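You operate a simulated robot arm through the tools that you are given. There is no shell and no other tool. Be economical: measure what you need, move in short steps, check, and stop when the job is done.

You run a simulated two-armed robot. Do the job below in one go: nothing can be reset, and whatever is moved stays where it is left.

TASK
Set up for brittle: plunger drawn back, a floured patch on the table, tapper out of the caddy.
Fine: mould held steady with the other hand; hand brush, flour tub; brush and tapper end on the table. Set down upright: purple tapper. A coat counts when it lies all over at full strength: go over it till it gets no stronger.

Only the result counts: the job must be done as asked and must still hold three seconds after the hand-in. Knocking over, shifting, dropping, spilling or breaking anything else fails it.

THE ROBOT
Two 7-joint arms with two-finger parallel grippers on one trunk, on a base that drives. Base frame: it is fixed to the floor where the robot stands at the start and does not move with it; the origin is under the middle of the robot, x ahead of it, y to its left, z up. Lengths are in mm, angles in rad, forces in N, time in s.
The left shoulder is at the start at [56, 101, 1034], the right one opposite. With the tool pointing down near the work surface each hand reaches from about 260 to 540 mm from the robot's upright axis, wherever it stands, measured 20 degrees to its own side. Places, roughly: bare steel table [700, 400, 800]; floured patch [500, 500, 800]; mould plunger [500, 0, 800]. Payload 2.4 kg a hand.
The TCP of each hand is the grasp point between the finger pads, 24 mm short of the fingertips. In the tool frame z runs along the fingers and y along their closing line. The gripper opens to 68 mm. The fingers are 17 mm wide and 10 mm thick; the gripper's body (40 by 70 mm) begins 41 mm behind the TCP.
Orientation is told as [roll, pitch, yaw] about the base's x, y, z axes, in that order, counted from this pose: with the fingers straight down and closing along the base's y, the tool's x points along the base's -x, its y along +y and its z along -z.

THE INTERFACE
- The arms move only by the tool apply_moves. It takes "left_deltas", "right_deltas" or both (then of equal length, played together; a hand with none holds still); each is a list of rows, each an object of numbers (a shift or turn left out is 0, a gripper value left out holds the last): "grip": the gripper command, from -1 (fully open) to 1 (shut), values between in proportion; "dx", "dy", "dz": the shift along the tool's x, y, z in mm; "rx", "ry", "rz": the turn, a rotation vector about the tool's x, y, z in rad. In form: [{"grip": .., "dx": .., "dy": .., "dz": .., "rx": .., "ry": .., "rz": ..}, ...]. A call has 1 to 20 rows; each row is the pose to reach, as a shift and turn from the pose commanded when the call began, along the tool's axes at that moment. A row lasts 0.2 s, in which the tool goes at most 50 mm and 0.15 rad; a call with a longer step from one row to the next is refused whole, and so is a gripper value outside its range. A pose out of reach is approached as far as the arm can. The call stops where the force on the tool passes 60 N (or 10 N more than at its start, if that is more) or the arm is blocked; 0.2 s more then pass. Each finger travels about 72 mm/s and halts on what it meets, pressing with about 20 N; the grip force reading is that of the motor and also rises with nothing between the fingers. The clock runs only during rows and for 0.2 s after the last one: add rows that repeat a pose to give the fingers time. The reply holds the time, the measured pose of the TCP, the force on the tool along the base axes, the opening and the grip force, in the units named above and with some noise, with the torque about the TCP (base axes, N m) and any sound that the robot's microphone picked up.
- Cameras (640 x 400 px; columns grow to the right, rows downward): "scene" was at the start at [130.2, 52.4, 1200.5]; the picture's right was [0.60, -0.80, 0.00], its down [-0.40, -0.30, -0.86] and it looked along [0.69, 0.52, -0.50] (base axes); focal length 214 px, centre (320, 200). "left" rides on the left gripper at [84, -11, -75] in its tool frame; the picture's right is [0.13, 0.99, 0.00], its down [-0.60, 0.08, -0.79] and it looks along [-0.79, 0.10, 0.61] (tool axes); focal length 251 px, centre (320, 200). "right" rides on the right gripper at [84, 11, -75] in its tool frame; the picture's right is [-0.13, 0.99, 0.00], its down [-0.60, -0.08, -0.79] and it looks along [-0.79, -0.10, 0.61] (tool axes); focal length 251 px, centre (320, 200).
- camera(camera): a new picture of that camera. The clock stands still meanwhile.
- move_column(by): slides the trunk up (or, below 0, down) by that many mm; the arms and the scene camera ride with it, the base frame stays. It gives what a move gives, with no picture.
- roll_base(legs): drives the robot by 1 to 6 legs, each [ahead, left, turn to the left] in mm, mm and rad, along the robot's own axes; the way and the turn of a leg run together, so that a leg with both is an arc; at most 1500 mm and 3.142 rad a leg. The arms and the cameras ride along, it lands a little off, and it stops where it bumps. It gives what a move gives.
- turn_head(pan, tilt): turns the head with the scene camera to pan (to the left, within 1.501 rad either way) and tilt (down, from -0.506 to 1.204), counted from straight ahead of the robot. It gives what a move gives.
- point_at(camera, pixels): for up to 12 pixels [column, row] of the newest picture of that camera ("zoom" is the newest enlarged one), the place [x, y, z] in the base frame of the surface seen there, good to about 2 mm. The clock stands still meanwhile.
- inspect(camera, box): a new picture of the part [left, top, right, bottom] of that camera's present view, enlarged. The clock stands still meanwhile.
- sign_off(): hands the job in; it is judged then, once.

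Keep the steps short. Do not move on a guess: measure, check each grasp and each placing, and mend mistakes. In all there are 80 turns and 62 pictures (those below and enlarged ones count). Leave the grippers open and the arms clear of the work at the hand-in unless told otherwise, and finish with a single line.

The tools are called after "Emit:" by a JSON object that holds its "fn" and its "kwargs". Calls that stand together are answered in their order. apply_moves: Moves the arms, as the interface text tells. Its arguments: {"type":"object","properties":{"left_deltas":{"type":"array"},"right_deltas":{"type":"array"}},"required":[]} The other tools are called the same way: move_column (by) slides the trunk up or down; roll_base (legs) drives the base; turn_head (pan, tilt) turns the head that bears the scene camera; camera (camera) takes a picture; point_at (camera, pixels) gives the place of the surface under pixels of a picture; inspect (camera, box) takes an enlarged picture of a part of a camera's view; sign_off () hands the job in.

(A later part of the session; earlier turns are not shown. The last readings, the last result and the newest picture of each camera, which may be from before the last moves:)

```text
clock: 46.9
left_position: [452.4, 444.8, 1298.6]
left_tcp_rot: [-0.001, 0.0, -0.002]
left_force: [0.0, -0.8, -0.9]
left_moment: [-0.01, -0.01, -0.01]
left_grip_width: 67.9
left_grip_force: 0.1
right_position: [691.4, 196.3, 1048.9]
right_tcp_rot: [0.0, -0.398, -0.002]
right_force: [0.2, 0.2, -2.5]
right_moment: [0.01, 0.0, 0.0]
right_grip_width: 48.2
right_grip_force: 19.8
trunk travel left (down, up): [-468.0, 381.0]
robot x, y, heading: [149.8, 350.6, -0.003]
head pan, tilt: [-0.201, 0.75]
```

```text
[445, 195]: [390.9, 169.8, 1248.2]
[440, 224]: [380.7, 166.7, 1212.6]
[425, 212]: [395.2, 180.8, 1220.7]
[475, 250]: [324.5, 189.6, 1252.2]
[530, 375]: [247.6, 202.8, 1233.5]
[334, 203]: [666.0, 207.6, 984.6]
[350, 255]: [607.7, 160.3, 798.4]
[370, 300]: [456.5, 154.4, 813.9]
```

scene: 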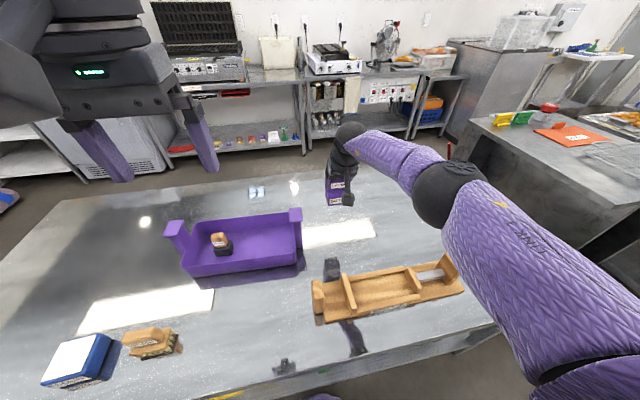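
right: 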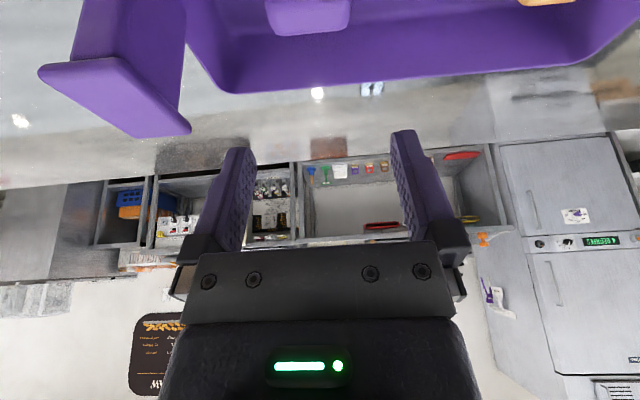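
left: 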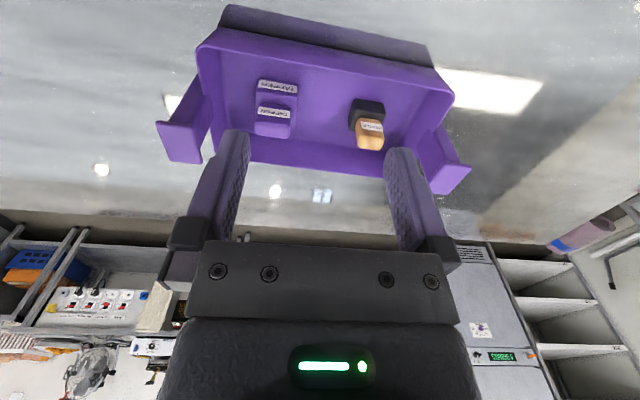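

The elbow stays above z≈1015, which clears. I'll lower the trunk 160 mm, then inch down with the arm until contact.

Emit:
{"fn": "move_column", "kwargs": {"by": -160}}

Emit:
{"fn": "apply_moves", "kwargs": {"right_deltas": [{"dx": 1.6, "dz": 3.7}, {"dx": 3.1, "dz": 7.4}, {"dx": 3.9, "dz": 9.2}]}}

Emit:
{"fn": "inspect", "kwargs": {"camera": "scene", "box": [240, 130, 480, 280]}}

```text
clock: 48.7
left_position: [452.2, 445.1, 1139.6]
left_tcp_rot: [-0.002, -0.002, -0.002]
left_force: [0.0, 0.7, -0.4]
left_moment: [0.0, -0.05, -0.01]
left_grip_width: 68.3
left_grip_force: 0.1
right_position: [692.0, 196.5, 888.7]
right_tcp_rot: [0.0, -0.401, -0.001]
right_force: [-0.5, 0.3, 0.0]
right_moment: [-0.03, 0.01, 0.01]
right_grip_width: 48.2
right_grip_force: 19.7
trunk travel left (down, up): [-308.0, 542.0]
robot x, y, heading: [147.5, 352.5, -0.001]
head pan, tilt: [-0.201, 0.75]
```

```text
clock: 49.5
left_position: [451.5, 445.2, 1138.2]
left_tcp_rot: [-0.001, 0.0, -0.002]
left_force: [0.2, 0.4, 0.9]
left_moment: [-0.01, -0.01, 0.03]
left_grip_width: 67.8
left_grip_force: 0.0
right_position: [692.4, 196.6, 879.8]
right_tcp_rot: [-0.001, -0.402, -0.002]
right_force: [-0.4, 0.2, -2.7]
right_moment: [-0.04, 0.04, -0.01]
right_grip_width: 47.8
right_grip_force: 19.8
trunk travel left (down, up): [-308.0, 542.0]
robot x, y, heading: [146.3, 352.9, -0.008]
head pan, tilt: [-0.201, 0.75]
```

```text
2.67 times, centred on (360, 205) of scene
```

zoom: 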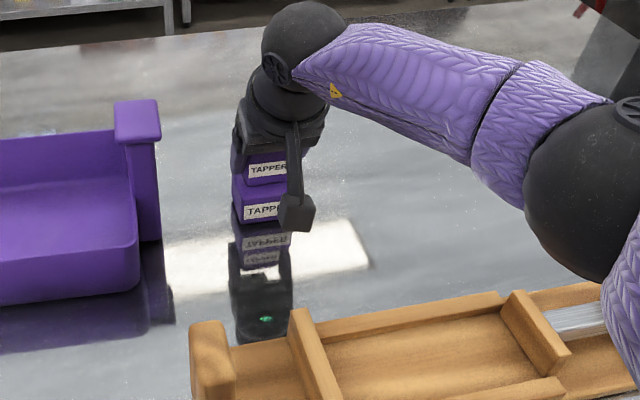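

The foot is almost on its own reflection, a few millimetres up. I'll inch down 1.5 mm per row until the force shows contact.

Emit:
{"fn": "apply_moves", "kwargs": {"right_deltas": [{"dx": 0.6, "dz": 1.4}, {"dx": 1.2, "dz": 2.8}, {"dx": 1.8, "dz": 4.1}, {"dx": 2.3, "dz": 5.5}]}}

```text
clock: 50.5
left_position: [449.9, 445.5, 1138.7]
left_tcp_rot: [-0.002, -0.002, -0.003]
left_force: [0.3, 0.0, 0.1]
left_moment: [-0.02, 0.03, -0.02]
left_grip_width: 68.1
left_grip_force: 0.0
right_position: [691.5, 195.5, 875.0]
right_tcp_rot: [-0.001, -0.402, -0.003]
right_force: [0.9, -0.5, 15.4]
right_moment: [-0.21, 0.25, -0.16]
right_grip_width: 47.9
right_grip_force: 20.4
trunk travel left (down, up): [-308.0, 542.0]
robot x, y, heading: [151.7, 353.3, -0.003]
head pan, tilt: [-0.201, 0.75]
```

Contact at z≈875 (15 N). I'll open and withdraw back along the fingers.

Emit:
{"fn": "apply_moves", "kwargs": {"right_deltas": [{"dz": -0.8, "dx": -0.3}, {"dz": -0.8, "dx": -0.3, "grip": -1}, {"dz": -0.8, "dx": -0.3, "grip": -1}, {"dz": -0.8, "dx": -0.3, "grip": -1}, {"dz": -25, "grip": -1}, {"dz": -60, "grip": -1}, {"dz": -105, "grip": -1}]}}

Emit:
{"fn": "move_column", "kwargs": {"by": 60}}

Emit:
{"fn": "inspect", "kwargs": {"camera": "scene", "box": [200, 130, 480, 305]}}

```text
clock: 52.1
left_position: [451.6, 444.9, 1138.9]
left_tcp_rot: [-0.002, -0.003, -0.002]
left_force: [-0.4, 0.6, -1.6]
left_moment: [-0.01, 0.04, -0.04]
left_grip_width: 67.9
left_grip_force: 0.0
right_position: [652.0, 196.6, 969.4]
right_tcp_rot: [0.0, -0.398, -0.002]
right_force: [0.3, 0.2, -0.1]
right_moment: [0.0, 0.01, 0.03]
right_grip_width: 67.9
right_grip_force: 0.0
trunk travel left (down, up): [-308.0, 542.0]
robot x, y, heading: [151.9, 351.1, -0.001]
head pan, tilt: [-0.201, 0.75]
```

```text
clock: 53.1
left_position: [451.1, 445.3, 1198.2]
left_tcp_rot: [-0.001, 0.001, -0.003]
left_force: [-1.1, 0.8, 0.2]
left_moment: [0.0, 0.03, 0.04]
left_grip_width: 68.1
left_grip_force: 0.2
right_position: [650.4, 195.3, 1028.1]
right_tcp_rot: [0.001, -0.397, -0.001]
right_force: [-0.1, -0.4, 0.3]
right_moment: [0.03, 0.0, -0.01]
right_grip_width: 67.9
right_grip_force: 0.0
trunk travel left (down, up): [-368.0, 482.0]
robot x, y, heading: [150.9, 352.7, -0.0]
head pan, tilt: [-0.201, 0.75]
```

```text
2.29 times, centred on (340, 218) of scene
```

zoom: 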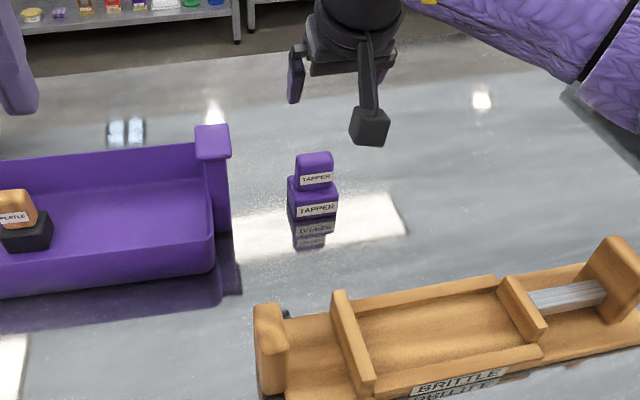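

The tapper stands upright on the table. Next the brush: I'll bring the right hand back and upright, then drive back 50 and left 450 mm.

Emit:
{"fn": "apply_moves", "kwargs": {"right_deltas": [{"dx": 40, "dz": -17, "ry": 0.1}, {"dx": 80, "dz": -34, "ry": 0.2}, {"dx": 110, "dz": -46, "ry": 0.3}, {"dx": 134, "dz": -56, "ry": 0.4}, {"dx": 134, "dz": -56, "ry": 0.4}]}}

Emit:
{"fn": "roll_base", "kwargs": {"legs": [[-50, 0, 0], [0, 450, 0]]}}

Emit:
{"fn": "turn_head", "kwargs": {"pan": -0.1, "tilt": 0.9}}

Emit:
{"fn": "camera", "kwargs": {"camera": "scene"}}

Emit:
{"fn": "camera", "kwargs": {"camera": "right"}}

```text
clock: 54.3
left_position: [450.7, 445.5, 1198.7]
left_tcp_rot: [-0.002, 0.001, -0.001]
left_force: [-0.6, 0.5, 0.5]
left_moment: [0.0, 0.03, -0.04]
left_grip_width: 68.2
left_grip_force: 0.2
right_position: [503.2, 196.9, 1028.6]
right_tcp_rot: [0.0, 0.0, -0.002]
right_force: [0.2, -0.4, 0.6]
right_moment: [0.02, -0.01, -0.03]
right_grip_width: 68.2
right_grip_force: 0.2
trunk travel left (down, up): [-368.0, 482.0]
robot x, y, heading: [149.5, 353.9, -0.001]
head pan, tilt: [-0.201, 0.75]
```

```text
clock: 57.6
left_position: [402.2, 899.0, 1198.2]
left_tcp_rot: [-0.001, 0.0, -0.006]
left_force: [-0.4, 0.2, 0.1]
left_moment: [0.02, 0.0, -0.02]
left_grip_width: 68.1
left_grip_force: 0.0
right_position: [454.7, 650.6, 1029.6]
right_tcp_rot: [0.0, 0.001, -0.005]
right_force: [-0.8, 0.8, 0.2]
right_moment: [-0.01, 0.05, 0.01]
right_grip_width: 67.9
right_grip_force: 0.0
trunk travel left (down, up): [-368.0, 482.0]
robot x, y, heading: [100.5, 805.8, -0.006]
head pan, tilt: [-0.201, 0.75]
```

```text
clock: 58.3
left_position: [401.8, 899.2, 1199.4]
left_tcp_rot: [-0.001, 0.0, -0.005]
left_force: [0.4, 0.1, 0.3]
left_moment: [-0.01, 0.01, 0.0]
left_grip_width: 68.0
left_grip_force: 0.1
right_position: [455.4, 650.0, 1028.6]
right_tcp_rot: [0.0, 0.0, -0.003]
right_force: [-0.5, 0.3, -0.2]
right_moment: [0.0, -0.01, -0.01]
right_grip_width: 67.9
right_grip_force: 0.0
trunk travel left (down, up): [-368.0, 482.0]
robot x, y, heading: [98.6, 809.3, -0.002]
head pan, tilt: [-0.099, 0.901]
```

```text
34 pictures are left
```

scene: 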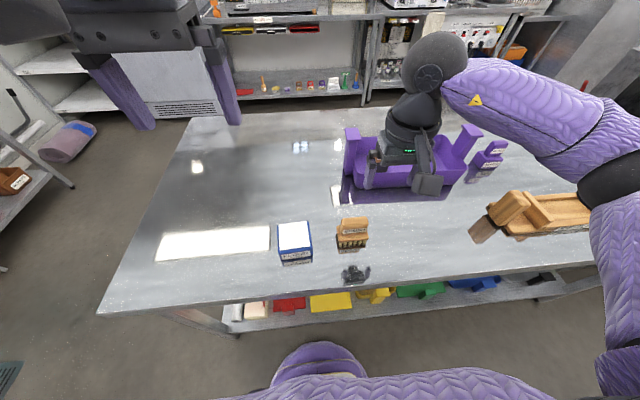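

```text
33 pictures are left
```

right: 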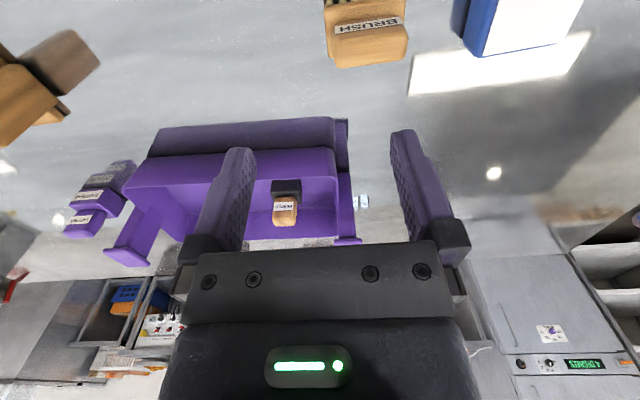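

I'll enlarge the brush and flour tub and measure both.

Emit:
{"fn": "inspect", "kwargs": {"camera": "scene", "box": [265, 205, 385, 280]}}

Emit:
{"fn": "point_at", "kwargs": {"camera": "right", "pixels": [[335, 62], [400, 50], [335, 45], [402, 30], [368, 58], [490, 45], [560, 35], [480, 5]]}}

```text
5.33 times, centred on (325, 242) of scene
```

zoom: 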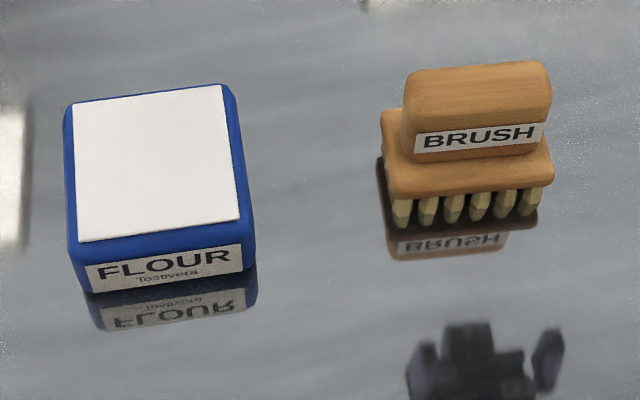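

```text
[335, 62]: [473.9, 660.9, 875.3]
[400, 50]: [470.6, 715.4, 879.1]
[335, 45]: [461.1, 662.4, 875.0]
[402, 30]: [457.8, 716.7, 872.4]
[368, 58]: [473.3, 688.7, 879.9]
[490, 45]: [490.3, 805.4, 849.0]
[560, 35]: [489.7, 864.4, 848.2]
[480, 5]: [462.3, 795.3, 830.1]
```

Emit:
{"fn": "point_at", "kwargs": {"camera": "zoom", "pixels": [[415, 85], [548, 75], [480, 70], [480, 110], [412, 150], [545, 140], [400, 185], [548, 175], [385, 120], [430, 230], [535, 210], [160, 160]]}}

Emit:
{"fn": "point_at", "kwargs": {"camera": "zoom", "pixels": [[80, 108], [215, 90], [82, 235], [235, 218], [70, 105], [232, 95], [160, 270], [400, 215]]}}

```text
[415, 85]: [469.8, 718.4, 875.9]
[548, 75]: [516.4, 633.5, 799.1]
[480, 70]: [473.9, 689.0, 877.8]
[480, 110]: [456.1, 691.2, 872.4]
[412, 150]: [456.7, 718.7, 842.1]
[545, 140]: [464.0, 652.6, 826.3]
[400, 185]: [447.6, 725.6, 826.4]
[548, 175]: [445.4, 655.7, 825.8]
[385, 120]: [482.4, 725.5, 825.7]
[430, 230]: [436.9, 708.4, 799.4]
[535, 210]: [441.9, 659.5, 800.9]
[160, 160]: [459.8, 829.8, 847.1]
```

```text
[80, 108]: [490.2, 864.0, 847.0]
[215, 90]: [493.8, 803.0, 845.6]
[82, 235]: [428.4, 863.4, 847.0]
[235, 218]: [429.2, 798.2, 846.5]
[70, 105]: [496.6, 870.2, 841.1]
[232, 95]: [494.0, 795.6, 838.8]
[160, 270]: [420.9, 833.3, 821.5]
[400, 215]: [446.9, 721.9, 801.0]
```

Brush handle: y 660–719 (≈59 mm), x 456–477, top 879; its block is at z 828. Tub: top surface at z≈847, centre ≈(460,831). I'll grip the brush along y with the jaw fully open, centring carefully first at z≈920.

Emit:
{"fn": "apply_moves", "kwargs": {"right_deltas": [{"dx": -6, "dy": 20, "dz": 35}, {"dx": -11.5, "dy": 39.5, "dz": 75}, {"dx": -11.5, "dy": 39.5, "dz": 108}, {"dx": -11.5, "dy": 39.5, "dz": 108}]}}

Emit:
{"fn": "camera", "kwargs": {"camera": "right"}}

Emit:
{"fn": "inspect", "kwargs": {"camera": "scene", "box": [265, 160, 425, 260]}}

```text
clock: 59.3
left_position: [402.0, 899.2, 1197.9]
left_tcp_rot: [-0.002, 0.0, -0.006]
left_force: [-0.1, 0.6, -0.5]
left_moment: [-0.04, -0.03, 0.0]
left_grip_width: 67.9
left_grip_force: 0.1
right_position: [467.7, 689.7, 920.1]
right_tcp_rot: [-0.001, 0.001, -0.004]
right_force: [0.0, 0.8, 0.0]
right_moment: [-0.01, 0.01, -0.01]
right_grip_width: 68.1
right_grip_force: 0.0
trunk travel left (down, up): [-368.0, 482.0]
robot x, y, heading: [98.2, 809.2, -0.002]
head pan, tilt: [-0.099, 0.901]
```

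```text
31 pictures are left
```

right: 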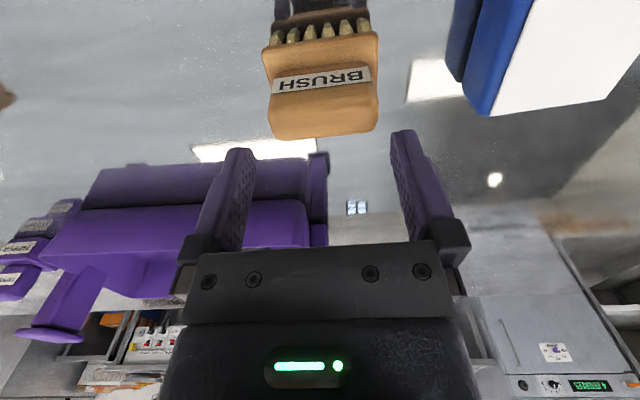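

```text
4.00 times, centred on (345, 210) of scene
```

zoom: 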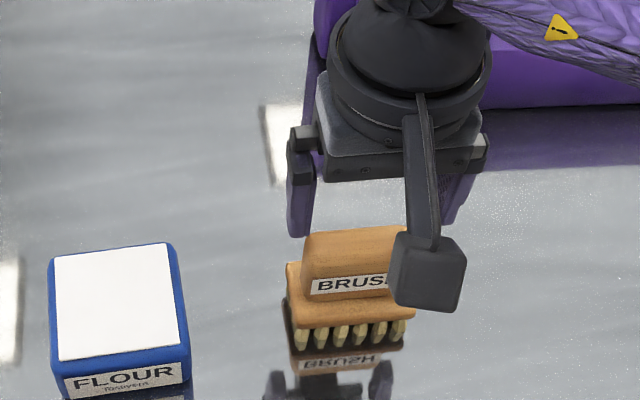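

I'll measure the brush handle edges again from this closer right-hand view.

Emit:
{"fn": "point_at", "kwargs": {"camera": "right", "pixels": [[274, 125], [372, 122], [270, 110], [377, 105], [322, 132], [322, 105], [265, 65], [380, 60]]}}

```text
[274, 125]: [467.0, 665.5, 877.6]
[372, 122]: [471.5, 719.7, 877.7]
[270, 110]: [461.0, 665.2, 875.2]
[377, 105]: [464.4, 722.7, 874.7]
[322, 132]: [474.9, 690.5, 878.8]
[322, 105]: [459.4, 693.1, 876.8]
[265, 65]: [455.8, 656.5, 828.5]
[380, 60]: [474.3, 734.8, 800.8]
```

Averaging both views the centre is y≈691.5, so I'll shift +2 mm and lower in two stages, checking force for any finger touch.

Emit:
{"fn": "apply_moves", "kwargs": {"right_deltas": [{"dy": 2}, {"dy": 2, "dz": 10}, {"dy": 2, "dz": 16}, {"dy": 2, "dz": 20}]}}

Emit:
{"fn": "inspect", "kwargs": {"camera": "right", "box": [180, 20, 480, 207]}}

```text
clock: 60.3
left_position: [401.9, 899.1, 1197.5]
left_tcp_rot: [-0.001, 0.0, -0.006]
left_force: [-0.2, -0.4, 0.0]
left_moment: [-0.03, 0.02, -0.01]
left_grip_width: 68.0
left_grip_force: 0.1
right_position: [466.9, 690.5, 900.0]
right_tcp_rot: [0.001, 0.001, -0.006]
right_force: [0.0, 0.1, -0.5]
right_moment: [-0.02, -0.01, -0.01]
right_grip_width: 68.1
right_grip_force: 0.0
trunk travel left (down, up): [-368.0, 482.0]
robot x, y, heading: [100.0, 806.3, -0.003]
head pan, tilt: [-0.099, 0.901]
```

```text
2.13 times, centred on (330, 114) of right
```

zoom: 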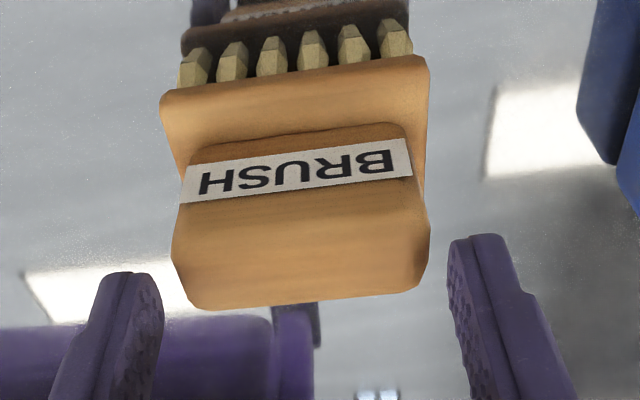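

The handle midpoint is at col ≈321, so it is centred. I'll lower the last 39 mm in small rows.

Emit:
{"fn": "apply_moves", "kwargs": {"right_deltas": [{"dz": 6}, {"dz": 12}, {"dz": 18}, {"dz": 24}, {"dz": 30}, {"dz": 39}]}}

```text
clock: 61.7
left_position: [403.7, 900.5, 1198.4]
left_tcp_rot: [-0.003, 0.001, -0.005]
left_force: [-0.6, 0.0, -0.1]
left_moment: [0.02, -0.02, 0.03]
left_grip_width: 67.8
left_grip_force: 0.0
right_position: [467.5, 691.6, 861.4]
right_tcp_rot: [0.0, 0.0, -0.004]
right_force: [0.7, -0.1, -0.2]
right_moment: [0.0, -0.02, -0.03]
right_grip_width: 67.9
right_grip_force: 0.1
trunk travel left (down, up): [-368.0, 482.0]
robot x, y, heading: [98.1, 805.1, -0.008]
head pan, tilt: [-0.099, 0.901]
```

No contact force, so I'll close and lift 100 mm.

Emit:
{"fn": "apply_moves", "kwargs": {"right_deltas": [{"grip": 1}, {"grip": 1}, {"grip": 1}, {"grip": 1, "dz": -10}, {"grip": 1, "dz": -50}, {"grip": 1, "dz": -100}]}}

Emit:
{"fn": "camera", "kwargs": {"camera": "right"}}

Emit:
{"fn": "inspect", "kwargs": {"camera": "scene", "box": [225, 120, 465, 270]}}

```text
clock: 63.1
left_position: [402.9, 898.6, 1199.3]
left_tcp_rot: [-0.002, 0.0, -0.004]
left_force: [-0.1, 0.0, 0.1]
left_moment: [0.03, -0.02, 0.02]
left_grip_width: 68.2
left_grip_force: 0.0
right_position: [467.8, 692.9, 963.3]
right_tcp_rot: [-0.001, 0.002, -0.003]
right_force: [0.1, 0.5, -1.3]
right_moment: [0.02, 0.01, -0.02]
right_grip_width: 62.9
right_grip_force: 19.8
trunk travel left (down, up): [-368.0, 482.0]
robot x, y, heading: [96.5, 805.6, -0.008]
head pan, tilt: [-0.099, 0.901]
```

```text
28 pictures are left
```

right: 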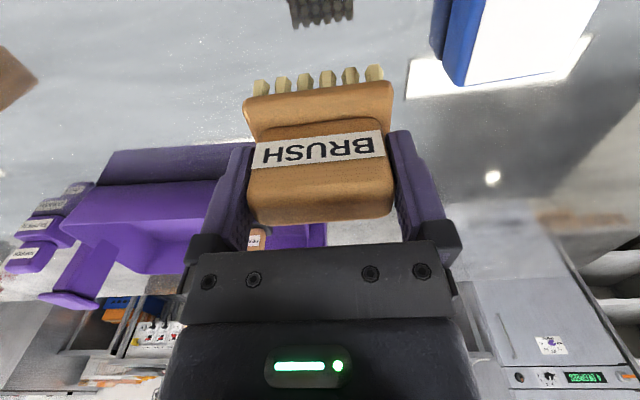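

```text
2.67 times, centred on (345, 195) of scene
```

zoom: 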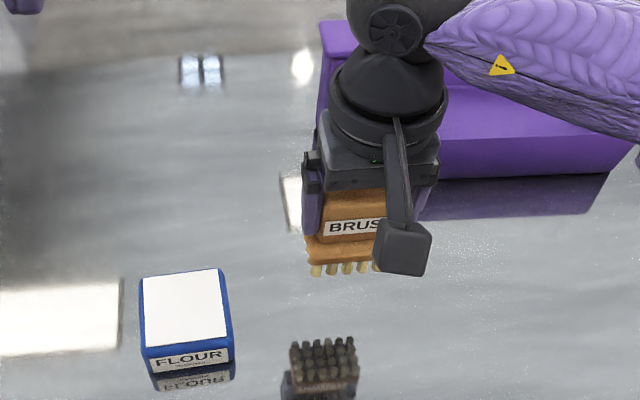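

The brush is held securely. I'll drive left 138 mm to bring it over the tub, still high (bristles at z≈900).

Emit:
{"fn": "roll_base", "kwargs": {"legs": [[0, 138, 0]]}}

Emit:
{"fn": "camera", "kwargs": {"camera": "right"}}

```text
clock: 64.4
left_position: [403.6, 1037.6, 1198.1]
left_tcp_rot: [0.001, 0.001, -0.005]
left_force: [0.5, -0.2, -0.4]
left_moment: [-0.01, 0.0, 0.02]
left_grip_width: 68.0
left_grip_force: 0.1
right_position: [468.6, 831.9, 962.7]
right_tcp_rot: [0.001, 0.0, -0.005]
right_force: [-0.3, -0.7, -0.7]
right_moment: [-0.02, 0.04, 0.04]
right_grip_width: 62.9
right_grip_force: 20.0
trunk travel left (down, up): [-368.0, 482.0]
robot x, y, heading: [99.4, 946.5, -0.007]
head pan, tilt: [-0.099, 0.901]
```

```text
26 pictures are left
```

right: 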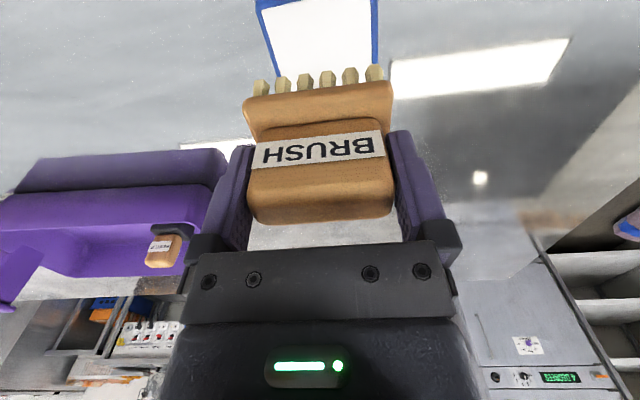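

The tub is centred under the brush (cols 262–378). I'll shift 8 mm nearer and lower 50 mm, then check from the scene camera.

Emit:
{"fn": "apply_moves", "kwargs": {"right_deltas": [{"dx": 8}, {"dx": 8, "dz": 20}, {"dx": 8, "dz": 40}, {"dx": 8, "dz": 50}, {"dx": 8, "dz": 50}]}}

Emit:
{"fn": "inspect", "kwargs": {"camera": "scene", "box": [240, 150, 440, 275]}}

```text
clock: 65.6
left_position: [403.5, 1038.0, 1197.7]
left_tcp_rot: [-0.003, -0.001, -0.005]
left_force: [-0.3, 0.0, -0.2]
left_moment: [0.01, -0.01, 0.02]
left_grip_width: 67.9
left_grip_force: 0.1
right_position: [460.7, 832.2, 911.7]
right_tcp_rot: [0.001, 0.003, -0.006]
right_force: [-0.3, 0.1, -1.0]
right_moment: [0.02, 0.02, 0.0]
right_grip_width: 62.8
right_grip_force: 20.5
trunk travel left (down, up): [-368.0, 482.0]
robot x, y, heading: [100.3, 943.1, -0.006]
head pan, tilt: [-0.099, 0.901]
```

```text
3.20 times, centred on (340, 212) of scene
```

zoom: 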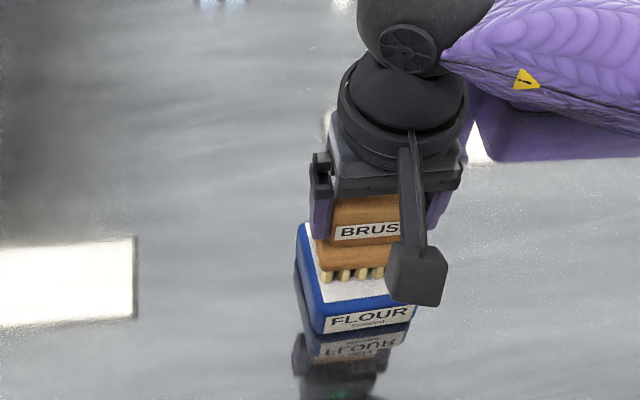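

Over the flour. I'll dab down 1.5 mm per row to feel the surface.

Emit:
{"fn": "apply_moves", "kwargs": {"right_deltas": [{"dz": 1.5}, {"dz": 3}, {"dz": 4.5}, {"dz": 6}, {"dz": 7}]}}

```text
clock: 66.8
left_position: [401.5, 1037.9, 1197.9]
left_tcp_rot: [-0.002, -0.002, -0.006]
left_force: [-0.3, 0.1, -1.0]
left_moment: [0.0, 0.02, 0.03]
left_grip_width: 68.1
left_grip_force: 0.0
right_position: [459.8, 831.3, 906.7]
right_tcp_rot: [0.001, -0.001, -0.006]
right_force: [-0.2, -0.8, 19.2]
right_moment: [-0.04, -0.03, 0.0]
right_grip_width: 62.9
right_grip_force: 20.4
trunk travel left (down, up): [-368.0, 482.0]
robot x, y, heading: [100.9, 943.5, 0.0]
head pan, tilt: [-0.099, 0.901]
```

Contact at TCP z≈907 with 19 N. I'll lift 60 mm and see whether the bristles took flour.

Emit:
{"fn": "apply_moves", "kwargs": {"right_deltas": [{"dz": 0}, {"dz": -20}, {"dz": -56}, {"dz": -56}]}}

Emit:
{"fn": "inspect", "kwargs": {"camera": "right", "box": [220, 0, 420, 125]}}

```text
clock: 67.8
left_position: [403.3, 1036.3, 1197.9]
left_tcp_rot: [-0.004, 0.0, -0.007]
left_force: [-0.3, -0.2, -0.4]
left_moment: [0.02, -0.02, -0.01]
left_grip_width: 67.9
left_grip_force: 0.1
right_position: [458.3, 831.3, 962.2]
right_tcp_rot: [0.0, 0.003, -0.004]
right_force: [0.1, 0.5, -1.4]
right_moment: [-0.03, -0.04, 0.01]
right_grip_width: 62.8
right_grip_force: 20.0
trunk travel left (down, up): [-368.0, 482.0]
robot x, y, heading: [98.2, 943.4, -0.002]
head pan, tilt: [-0.099, 0.901]
```

```text
3.20 times, centred on (320, 62) of right
```

zoom: 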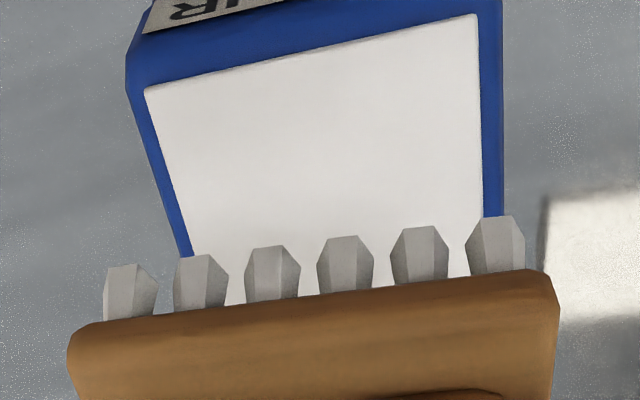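

The bristles are white with flour. I'll drive right 331 mm to the patch area near (500,500), and look at the table there.

Emit:
{"fn": "roll_base", "kwargs": {"legs": [[0, -331, 0]]}}

Emit:
{"fn": "turn_head", "kwargs": {"pan": -0.25, "tilt": 0.9}}

Emit:
{"fn": "camera", "kwargs": {"camera": "scene"}}

```text
clock: 70.0
left_position: [401.8, 711.0, 1198.9]
left_tcp_rot: [-0.003, 0.0, -0.005]
left_force: [0.4, -0.8, 0.7]
left_moment: [0.03, 0.02, 0.01]
left_grip_width: 68.2
left_grip_force: 0.0
right_position: [457.9, 505.1, 960.9]
right_tcp_rot: [0.001, 0.0, -0.005]
right_force: [-0.6, 0.9, -0.9]
right_moment: [0.01, 0.0, -0.02]
right_grip_width: 62.8
right_grip_force: 19.9
trunk travel left (down, up): [-368.0, 482.0]
robot x, y, heading: [101.0, 624.7, -0.003]
head pan, tilt: [-0.099, 0.901]
```

```text
clock: 70.7
left_position: [401.0, 709.9, 1198.6]
left_tcp_rot: [-0.002, 0.001, -0.006]
left_force: [0.3, 1.0, -0.2]
left_moment: [0.03, -0.05, -0.01]
left_grip_width: 68.0
left_grip_force: 0.0
right_position: [457.9, 504.9, 961.4]
right_tcp_rot: [0.0, 0.001, -0.006]
right_force: [-0.4, 0.3, -1.0]
right_moment: [0.0, -0.01, 0.0]
right_grip_width: 62.9
right_grip_force: 20.2
trunk travel left (down, up): [-368.0, 482.0]
robot x, y, heading: [98.8, 620.6, -0.006]
head pan, tilt: [-0.25, 0.901]
```

```text
23 pictures are left
```

scene: 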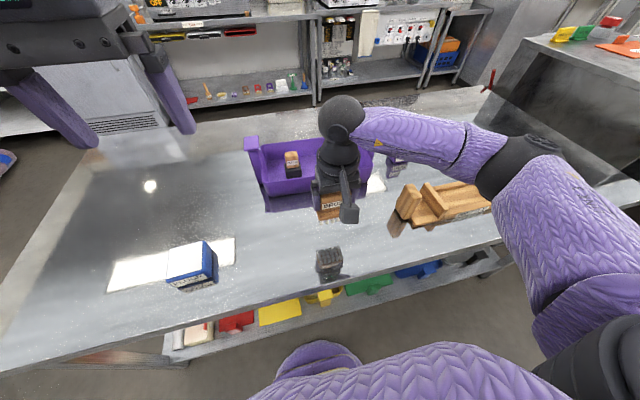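

No marking is visible, so I'll touch down lightly at (500,500) and stroke a little to see where flour shows.

Emit:
{"fn": "apply_moves", "kwargs": {"right_deltas": [{"dx": -20, "dy": -2}, {"dx": -42, "dy": -5, "dz": 30}, {"dx": -42, "dy": -5, "dz": 70}, {"dx": -42, "dy": -5, "dz": 92}, {"dx": -42, "dy": -5, "dz": 96}, {"dx": -42, "dy": -5, "dz": 98.5}, {"dx": -42, "dy": -5, "dz": 100.5}]}}

```text
clock: 72.3
left_position: [401.7, 710.1, 1198.1]
left_tcp_rot: [-0.002, 0.0, -0.006]
left_force: [0.3, 0.7, 0.1]
left_moment: [0.0, 0.02, -0.01]
left_grip_width: 68.0
left_grip_force: 0.0
right_position: [500.9, 500.4, 860.9]
right_tcp_rot: [-0.001, 0.0, -0.006]
right_force: [-0.3, 0.1, -1.0]
right_moment: [0.0, 0.0, 0.03]
right_grip_width: 62.9
right_grip_force: 20.2
trunk travel left (down, up): [-368.0, 482.0]
robot x, y, heading: [99.8, 621.2, -0.006]
head pan, tilt: [-0.25, 0.901]
```

No contact yet at 860.9. I'll lower a few more millimetres and, once touching, stroke ±35 mm along x.

Emit:
{"fn": "apply_moves", "kwargs": {"right_deltas": [{"dz": 1}, {"dz": 2}, {"dz": 2.8}]}}

```text
clock: 73.1
left_position: [402.4, 711.9, 1199.4]
left_tcp_rot: [-0.002, -0.003, -0.005]
left_force: [-0.2, -0.2, -0.3]
left_moment: [0.0, -0.03, 0.01]
left_grip_width: 68.0
left_grip_force: 0.1
right_position: [499.6, 499.5, 858.4]
right_tcp_rot: [0.001, -0.001, -0.007]
right_force: [-2.3, -1.1, 5.3]
right_moment: [-0.08, -0.01, -0.05]
right_grip_width: 62.6
right_grip_force: 20.0
trunk travel left (down, up): [-368.0, 482.0]
robot x, y, heading: [95.7, 617.0, -0.008]
head pan, tilt: [-0.25, 0.901]
```

Touching at about 858.5 with 5 N. Now short strokes along x (±40 mm), then I'll lift and look.

Emit:
{"fn": "apply_moves", "kwargs": {"right_deltas": [{"dx": 15, "dz": 0.5}, {"dx": 30, "dz": 0.5}, {"dx": 40, "dz": 0.5}, {"dx": 20, "dz": 0.5}, {"dx": 0, "dz": 0.5}, {"dx": -20, "dz": 0.5}, {"dx": -40, "dz": 0.5}, {"dx": -20, "dz": 0.5}, {"dx": 0, "dz": 0.5}, {"dx": 0, "dz": -40}, {"dx": 0, "dz": -85}, {"dx": 0, "dz": -125}]}}

Emit:
{"fn": "inspect", "kwargs": {"camera": "scene", "box": [230, 150, 430, 275]}}

Emit:
{"fn": "camera", "kwargs": {"camera": "right"}}

```text
clock: 75.7
left_position: [402.1, 710.4, 1198.0]
left_tcp_rot: [-0.002, 0.001, -0.006]
left_force: [-0.1, 0.2, -0.1]
left_moment: [0.01, -0.01, 0.01]
left_grip_width: 68.0
left_grip_force: 0.1
right_position: [500.5, 501.1, 983.5]
right_tcp_rot: [0.0, 0.002, -0.004]
right_force: [-0.1, -0.9, -1.1]
right_moment: [0.0, 0.01, -0.02]
right_grip_width: 62.6
right_grip_force: 20.3
trunk travel left (down, up): [-368.0, 482.0]
robot x, y, heading: [97.3, 620.5, -0.002]
head pan, tilt: [-0.25, 0.901]
```

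```text
3.20 times, centred on (330, 212) of scene
```

zoom: 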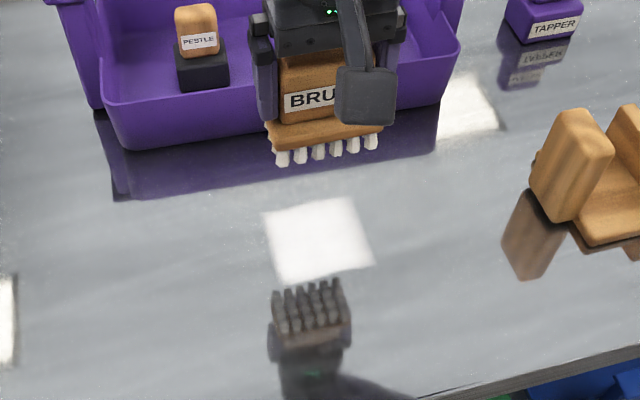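

```text
21 pictures are left
```

right: 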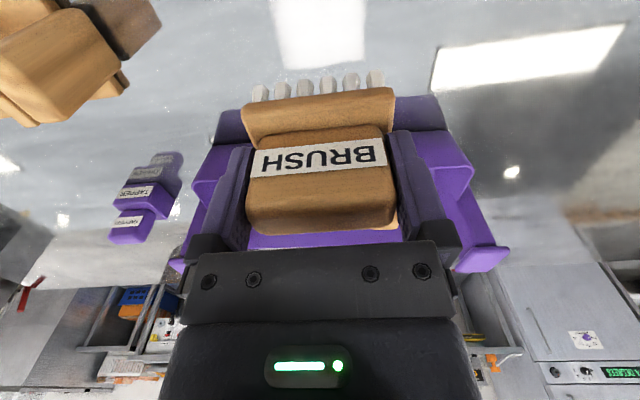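

A white patch has appeared at zoom px (318,240). I'll measure its corners against my stroke (x 440–560, y 465–535).

Emit:
{"fn": "point_at", "kwargs": {"camera": "zoom", "pixels": [[264, 212], [352, 198], [376, 265], [284, 282], [318, 240], [318, 208], [325, 272]]}}

Emit:
{"fn": "inspect", "kwargs": {"camera": "scene", "box": [300, 200, 364, 240]}}

```text
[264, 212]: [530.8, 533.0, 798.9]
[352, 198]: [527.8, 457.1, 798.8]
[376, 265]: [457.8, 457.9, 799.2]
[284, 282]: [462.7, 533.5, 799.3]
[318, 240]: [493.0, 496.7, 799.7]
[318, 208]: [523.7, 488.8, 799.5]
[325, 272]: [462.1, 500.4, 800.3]
```

```text
10.00 times, centred on (332, 220) of scene
```

zoom: 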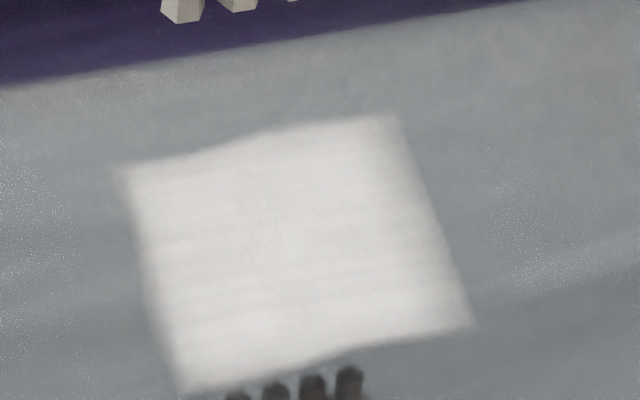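

The coat is a square of about 70×75 mm centred near (495,496), a bit streaky. I'll go over it again with wider passes at three y offsets (the bristles still hold flour).

Emit:
{"fn": "apply_moves", "kwargs": {"right_deltas": [{"dx": 20, "dy": -10, "dz": 40}, {"dx": 40, "dy": -20, "dz": 85}, {"dx": 40, "dy": -20, "dz": 120}, {"dx": 40, "dy": -20, "dz": 126}, {"dx": 20, "dy": -20, "dz": 126}, {"dx": 0, "dy": -20, "dz": 126}, {"dx": -20, "dy": -20, "dz": 126}, {"dx": -40, "dy": -20, "dz": 126}, {"dx": -40, "dy": 0, "dz": 126}, {"dx": -20, "dy": 0, "dz": 126}, {"dx": 0, "dy": 0, "dz": 126}, {"dx": 20, "dy": 0, "dz": 126}, {"dx": 40, "dy": 0, "dz": 126}, {"dx": 40, "dy": 20, "dz": 126}, {"dx": 20, "dy": 20, "dz": 126}, {"dx": 0, "dy": 20, "dz": 126}, {"dx": -20, "dy": 20, "dz": 126}, {"dx": -40, "dy": 20, "dz": 126}]}}

Emit:
{"fn": "apply_moves", "kwargs": {"right_deltas": [{"dx": 20}, {"dx": 40}, {"dx": 60}, {"dx": 80}, {"dx": 80, "dy": -20}, {"dx": 60, "dy": -20}, {"dx": 40, "dy": -20}, {"dx": 20, "dy": -20}, {"dx": 0, "dy": -20}, {"dx": 0, "dy": -40}, {"dx": 20, "dy": -40}, {"dx": 40, "dy": -40}, {"dx": 60, "dy": -40}, {"dx": 80, "dy": -40}, {"dx": 80, "dy": -40, "dz": -40}, {"dx": 60, "dy": -30, "dz": -85}, {"dx": 40, "dy": -20, "dz": -125}]}}

Emit:
{"fn": "inspect", "kwargs": {"camera": "scene", "box": [300, 200, 364, 240]}}

```text
refused: row 2 steps farther than a row can; nothing moved
```

```text
refused: row 16 steps farther than a row can; nothing moved
```

```text
10.00 times, centred on (332, 220) of scene
```

zoom: 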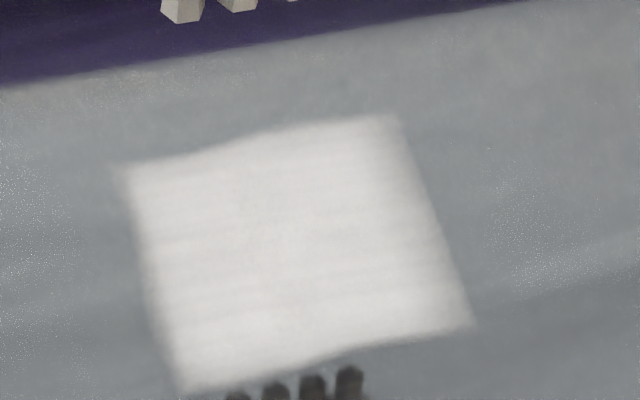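

Both calls were refused for too-long diagonal steps, and nothing moved. I'll resend the first with smaller descent steps.

Emit:
{"fn": "apply_moves", "kwargs": {"right_deltas": [{"dx": 20, "dy": -10, "dz": 35}, {"dx": 40, "dy": -20, "dz": 70}, {"dx": 40, "dy": -20, "dz": 110}, {"dx": 40, "dy": -20, "dz": 122}, {"dx": 40, "dy": -20, "dz": 126}, {"dx": 20, "dy": -20, "dz": 126}, {"dx": 0, "dy": -20, "dz": 126}, {"dx": -20, "dy": -20, "dz": 126}, {"dx": -40, "dy": -20, "dz": 126}, {"dx": -40, "dy": 0, "dz": 126}, {"dx": -20, "dy": 0, "dz": 126}, {"dx": 0, "dy": 0, "dz": 126}, {"dx": 20, "dy": 0, "dz": 126}, {"dx": 40, "dy": 0, "dz": 126}, {"dx": 40, "dy": 20, "dz": 126}, {"dx": 20, "dy": 20, "dz": 126}, {"dx": 0, "dy": 20, "dz": 126}, {"dx": -20, "dy": 20, "dz": 126}, {"dx": -40, "dy": 20, "dz": 126}]}}

```text
clock: 79.7
left_position: [402.0, 710.6, 1197.3]
left_tcp_rot: [-0.001, -0.002, -0.004]
left_force: [1.6, 0.0, -0.5]
left_moment: [0.01, -0.02, 0.01]
left_grip_width: 68.1
left_grip_force: 0.0
right_position: [539.4, 520.6, 857.8]
right_tcp_rot: [0.0, 0.002, -0.006]
right_force: [0.0, 0.2, -1.4]
right_moment: [-0.03, 0.01, -0.02]
right_grip_width: 63.0
right_grip_force: 20.2
trunk travel left (down, up): [-368.0, 482.0]
robot x, y, heading: [99.1, 620.9, -0.007]
head pan, tilt: [-0.25, 0.901]
```

The force shows no contact here (-1.4 N), so I'll press down until I feel several newtons before the return passes.

Emit:
{"fn": "apply_moves", "kwargs": {"right_deltas": [{"dx": 10, "dz": 0.7}, {"dx": 20, "dz": 1.3}, {"dx": 20, "dz": 1.8}]}}

```text
clock: 80.5
left_position: [401.9, 711.4, 1199.3]
left_tcp_rot: [-0.001, -0.003, -0.005]
left_force: [-0.6, -0.6, -0.4]
left_moment: [0.0, 0.02, 0.01]
left_grip_width: 67.9
left_grip_force: 0.0
right_position: [518.3, 520.4, 857.0]
right_tcp_rot: [0.002, -0.002, -0.006]
right_force: [2.9, 0.1, 17.1]
right_moment: [-0.16, -0.07, 0.03]
right_grip_width: 63.0
right_grip_force: 19.6
trunk travel left (down, up): [-368.0, 482.0]
robot x, y, heading: [99.6, 619.2, -0.009]
head pan, tilt: [-0.25, 0.901]
```

Now 17 N of contact. I'll ease 0.6 mm and do the passes over y 520, 500 and 480.

Emit:
{"fn": "apply_moves", "kwargs": {"right_deltas": [{"dx": -20, "dz": -0.6}, {"dx": 0, "dz": -0.6}, {"dx": 20, "dz": -0.6}, {"dx": 40, "dz": -0.6}, {"dx": 58, "dz": -0.6}, {"dx": 58, "dy": -20, "dz": -0.6}, {"dx": 40, "dy": -20, "dz": -0.6}, {"dx": 20, "dy": -20, "dz": -0.6}, {"dx": 0, "dy": -20, "dz": -0.6}, {"dx": -20, "dy": -20, "dz": -0.6}, {"dx": -20, "dy": -40, "dz": -0.6}, {"dx": 0, "dy": -40, "dz": -0.6}, {"dx": 20, "dy": -40, "dz": -0.6}, {"dx": 40, "dy": -40, "dz": -0.6}, {"dx": 58, "dy": -40, "dz": -0.6}, {"dx": 40, "dy": -40, "dz": -0.6}, {"dx": 20, "dy": -40, "dz": -0.6}, {"dx": 0, "dy": -40, "dz": -0.6}, {"dx": -20, "dy": -40, "dz": -0.6}]}}

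Emit:
{"fn": "apply_moves", "kwargs": {"right_deltas": [{"dz": -40}, {"dx": 20, "dy": 10, "dz": -80}, {"dx": 40, "dy": 20, "dz": -120}, {"dx": 40, "dy": 20, "dz": -125}]}}

Emit:
{"fn": "inspect", "kwargs": {"camera": "scene", "box": [300, 200, 364, 240]}}

```text
clock: 84.5
left_position: [400.0, 711.4, 1199.0]
left_tcp_rot: [-0.003, -0.001, -0.006]
left_force: [-0.2, 0.0, 0.1]
left_moment: [0.02, -0.05, 0.0]
left_grip_width: 68.0
left_grip_force: 0.0
right_position: [536.4, 479.7, 856.0]
right_tcp_rot: [0.0, -0.002, -0.006]
right_force: [-7.6, -0.1, 16.0]
right_moment: [-0.07, 0.13, -0.07]
right_grip_width: 63.1
right_grip_force: 20.5
trunk travel left (down, up): [-368.0, 482.0]
robot x, y, heading: [96.9, 618.4, -0.01]
head pan, tilt: [-0.25, 0.901]
```

```text
clock: 85.5
left_position: [401.2, 711.5, 1198.3]
left_tcp_rot: [-0.003, 0.001, -0.006]
left_force: [0.2, 0.6, -0.4]
left_moment: [0.03, 0.0, 0.02]
left_grip_width: 68.1
left_grip_force: 0.0
right_position: [499.4, 497.2, 982.1]
right_tcp_rot: [0.0, 0.001, -0.005]
right_force: [0.4, -0.6, -0.7]
right_moment: [0.01, -0.03, -0.03]
right_grip_width: 62.9
right_grip_force: 20.1
trunk travel left (down, up): [-368.0, 482.0]
robot x, y, heading: [97.5, 616.4, -0.003]
head pan, tilt: [-0.25, 0.901]
```

```text
10.00 times, centred on (332, 220) of scene
```

zoom: 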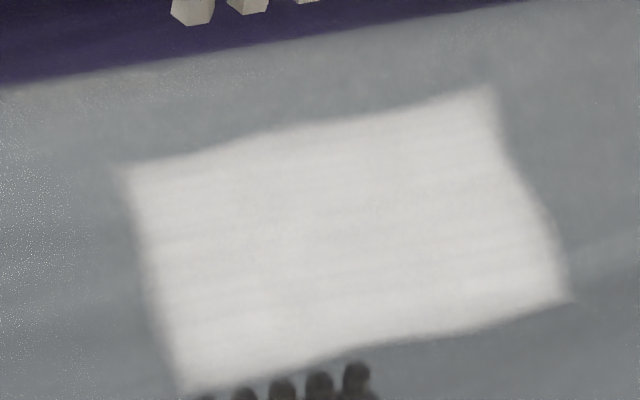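

The coat grew towards -y (the left edge stayed), so the patch extends further that way. I'll measure the present corners.

Emit:
{"fn": "point_at", "kwargs": {"camera": "zoom", "pixels": [[122, 170], [495, 88], [572, 300], [182, 390], [320, 130], [350, 355], [545, 215], [150, 280]]}}

```text
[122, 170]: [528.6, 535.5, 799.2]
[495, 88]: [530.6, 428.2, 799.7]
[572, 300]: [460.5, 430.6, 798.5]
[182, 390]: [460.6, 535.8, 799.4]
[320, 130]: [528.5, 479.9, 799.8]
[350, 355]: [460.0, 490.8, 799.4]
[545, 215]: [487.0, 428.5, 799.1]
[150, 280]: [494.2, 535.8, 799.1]
```

Now x 460–530, y 429–535. I'll extend with passes at y≈455 and 435 to find the far edge.

Emit:
{"fn": "apply_moves", "kwargs": {"right_deltas": [{"dx": 20, "dy": -20, "dz": 35}, {"dx": 40, "dy": -42, "dz": 70}, {"dx": 40, "dy": -42, "dz": 110}, {"dx": 40, "dy": -42, "dz": 123}, {"dx": 40, "dy": -42, "dz": 126}, {"dx": 20, "dy": -42, "dz": 126}, {"dx": 0, "dy": -42, "dz": 126}, {"dx": -20, "dy": -42, "dz": 126}, {"dx": -40, "dy": -42, "dz": 126}, {"dx": -40, "dy": -62, "dz": 126}, {"dx": -20, "dy": -62, "dz": 126}, {"dx": 0, "dy": -62, "dz": 126}, {"dx": 20, "dy": -62, "dz": 126}, {"dx": 40, "dy": -62, "dz": 126}]}}

Emit:
{"fn": "apply_moves", "kwargs": {"right_deltas": [{"dz": -40}, {"dx": -20, "dy": 20, "dz": -80}, {"dx": -40, "dy": 42, "dz": -120}, {"dx": -40, "dy": 62, "dz": -126}]}}

Emit:
{"fn": "inspect", "kwargs": {"camera": "scene", "box": [300, 195, 380, 245]}}

```text
clock: 88.5
left_position: [401.1, 711.4, 1198.2]
left_tcp_rot: [-0.001, -0.002, -0.004]
left_force: [0.6, 0.2, -0.2]
left_moment: [0.0, 0.05, -0.01]
left_grip_width: 68.0
left_grip_force: 0.0
right_position: [458.9, 437.1, 855.9]
right_tcp_rot: [0.0, 0.001, -0.005]
right_force: [3.4, -0.6, 11.9]
right_moment: [0.17, -0.35, 0.06]
right_grip_width: 62.8
right_grip_force: 20.2
trunk travel left (down, up): [-368.0, 482.0]
robot x, y, heading: [100.5, 617.2, -0.006]
head pan, tilt: [-0.25, 0.901]
```

```text
clock: 89.5
left_position: [401.9, 710.7, 1198.0]
left_tcp_rot: [-0.004, 0.002, -0.006]
left_force: [-0.1, 0.6, -0.2]
left_moment: [-0.01, 0.0, 0.0]
left_grip_width: 67.9
left_grip_force: 0.1
right_position: [499.2, 497.9, 981.6]
right_tcp_rot: [0.001, 0.002, -0.006]
right_force: [-0.5, -0.1, -1.2]
right_moment: [-0.03, 0.01, 0.01]
right_grip_width: 62.9
right_grip_force: 20.1
trunk travel left (down, up): [-368.0, 482.0]
robot x, y, heading: [99.2, 618.0, -0.007]
head pan, tilt: [-0.25, 0.901]
```

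```text
8.00 times, centred on (340, 220) of scene
```

zoom: 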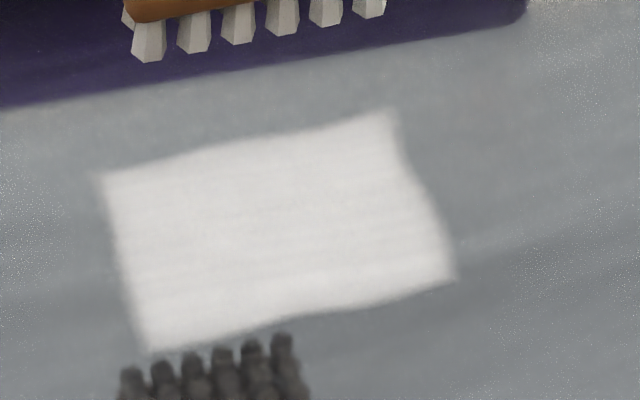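

The far edge no longer moves, so the patch is x 460–530, y 429–535 and covered all over. To be sure it is at full strength, I'll reload the brush and go over everything again: drive left to the tub (tub y 831, hand y 498).

Emit:
{"fn": "roll_base", "kwargs": {"legs": [[0, 333, 0]]}}

Emit:
{"fn": "camera", "kwargs": {"camera": "right"}}

```text
clock: 91.7
left_position: [403.9, 1044.5, 1197.3]
left_tcp_rot: [-0.003, 0.001, -0.007]
left_force: [-0.6, 0.1, -0.5]
left_moment: [-0.02, 0.0, 0.0]
left_grip_width: 67.9
left_grip_force: 0.0
right_position: [500.3, 834.4, 981.8]
right_tcp_rot: [-0.001, 0.0, -0.008]
right_force: [0.8, -0.5, 0.2]
right_moment: [0.01, -0.01, 0.01]
right_grip_width: 62.9
right_grip_force: 20.4
trunk travel left (down, up): [-368.0, 482.0]
robot x, y, heading: [98.5, 950.7, -0.011]
head pan, tilt: [-0.25, 0.901]
```

```text
16 pictures are left
```

right: 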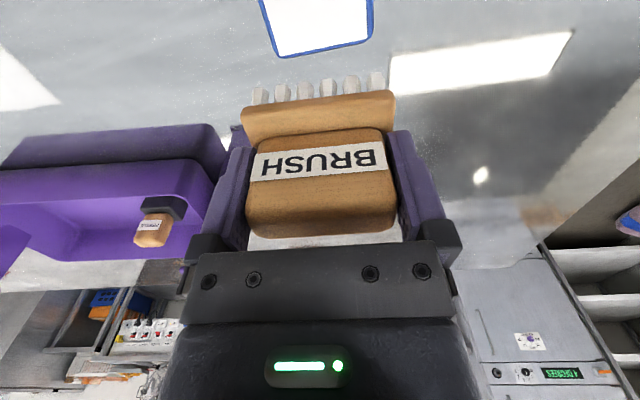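

I'll move to (460,831), lower to just above the flour, then dab gently twice.

Emit:
{"fn": "apply_moves", "kwargs": {"right_deltas": [{"dx": 20, "dy": -2}, {"dx": 40, "dy": -3}, {"dx": 40, "dy": -3, "dz": 35}, {"dx": 40, "dy": -3, "dz": 65}, {"dx": 40, "dy": -3, "dz": 74}, {"dx": 40, "dy": -3, "dz": 76}, {"dx": 40, "dy": -3, "dz": 78}, {"dx": 40, "dy": -3, "dz": 79}]}}

```text
clock: 93.5
left_position: [403.8, 1044.2, 1198.8]
left_tcp_rot: [-0.002, -0.002, -0.008]
left_force: [0.1, 0.4, 0.1]
left_moment: [-0.02, -0.01, 0.0]
left_grip_width: 68.0
left_grip_force: 0.0
right_position: [459.5, 829.1, 902.8]
right_tcp_rot: [0.001, -0.001, -0.007]
right_force: [-0.6, -1.4, 13.3]
right_moment: [-0.11, 0.03, 0.02]
right_grip_width: 62.9
right_grip_force: 19.6
trunk travel left (down, up): [-368.0, 482.0]
robot x, y, heading: [100.5, 954.7, -0.007]
head pan, tilt: [-0.25, 0.901]
```

Contact, 13 N. I'll lift straight up and drive back to the patch.

Emit:
{"fn": "apply_moves", "kwargs": {"right_deltas": [{"dz": -15}, {"dz": -50}, {"dz": -78}, {"dz": -78, "dx": -20}, {"dz": -78, "dx": -40}]}}

Emit:
{"fn": "roll_base", "kwargs": {"legs": [[0, -331, 0]]}}

```text
clock: 94.7
left_position: [404.1, 1043.8, 1197.8]
left_tcp_rot: [-0.003, -0.001, -0.007]
left_force: [0.1, 0.0, 0.4]
left_moment: [0.01, 0.02, 0.01]
left_grip_width: 68.1
left_grip_force: 0.1
right_position: [500.8, 830.4, 980.2]
right_tcp_rot: [-0.001, 0.001, -0.005]
right_force: [0.9, -0.1, 0.2]
right_moment: [0.01, 0.01, 0.01]
right_grip_width: 63.1
right_grip_force: 19.9
trunk travel left (down, up): [-368.0, 482.0]
robot x, y, heading: [98.2, 954.0, -0.005]
head pan, tilt: [-0.25, 0.901]
```

```text
clock: 96.9
left_position: [402.4, 716.0, 1199.0]
left_tcp_rot: [0.001, -0.001, -0.003]
left_force: [0.7, -1.0, 0.0]
left_moment: [-0.02, 0.01, 0.0]
left_grip_width: 67.8
left_grip_force: 0.0
right_position: [500.2, 500.4, 980.8]
right_tcp_rot: [0.0, 0.001, -0.003]
right_force: [0.4, -0.6, -0.8]
right_moment: [0.01, 0.0, -0.02]
right_grip_width: 62.8
right_grip_force: 20.2
trunk travel left (down, up): [-368.0, 482.0]
robot x, y, heading: [104.0, 625.4, -0.001]
head pan, tilt: [-0.25, 0.901]
```

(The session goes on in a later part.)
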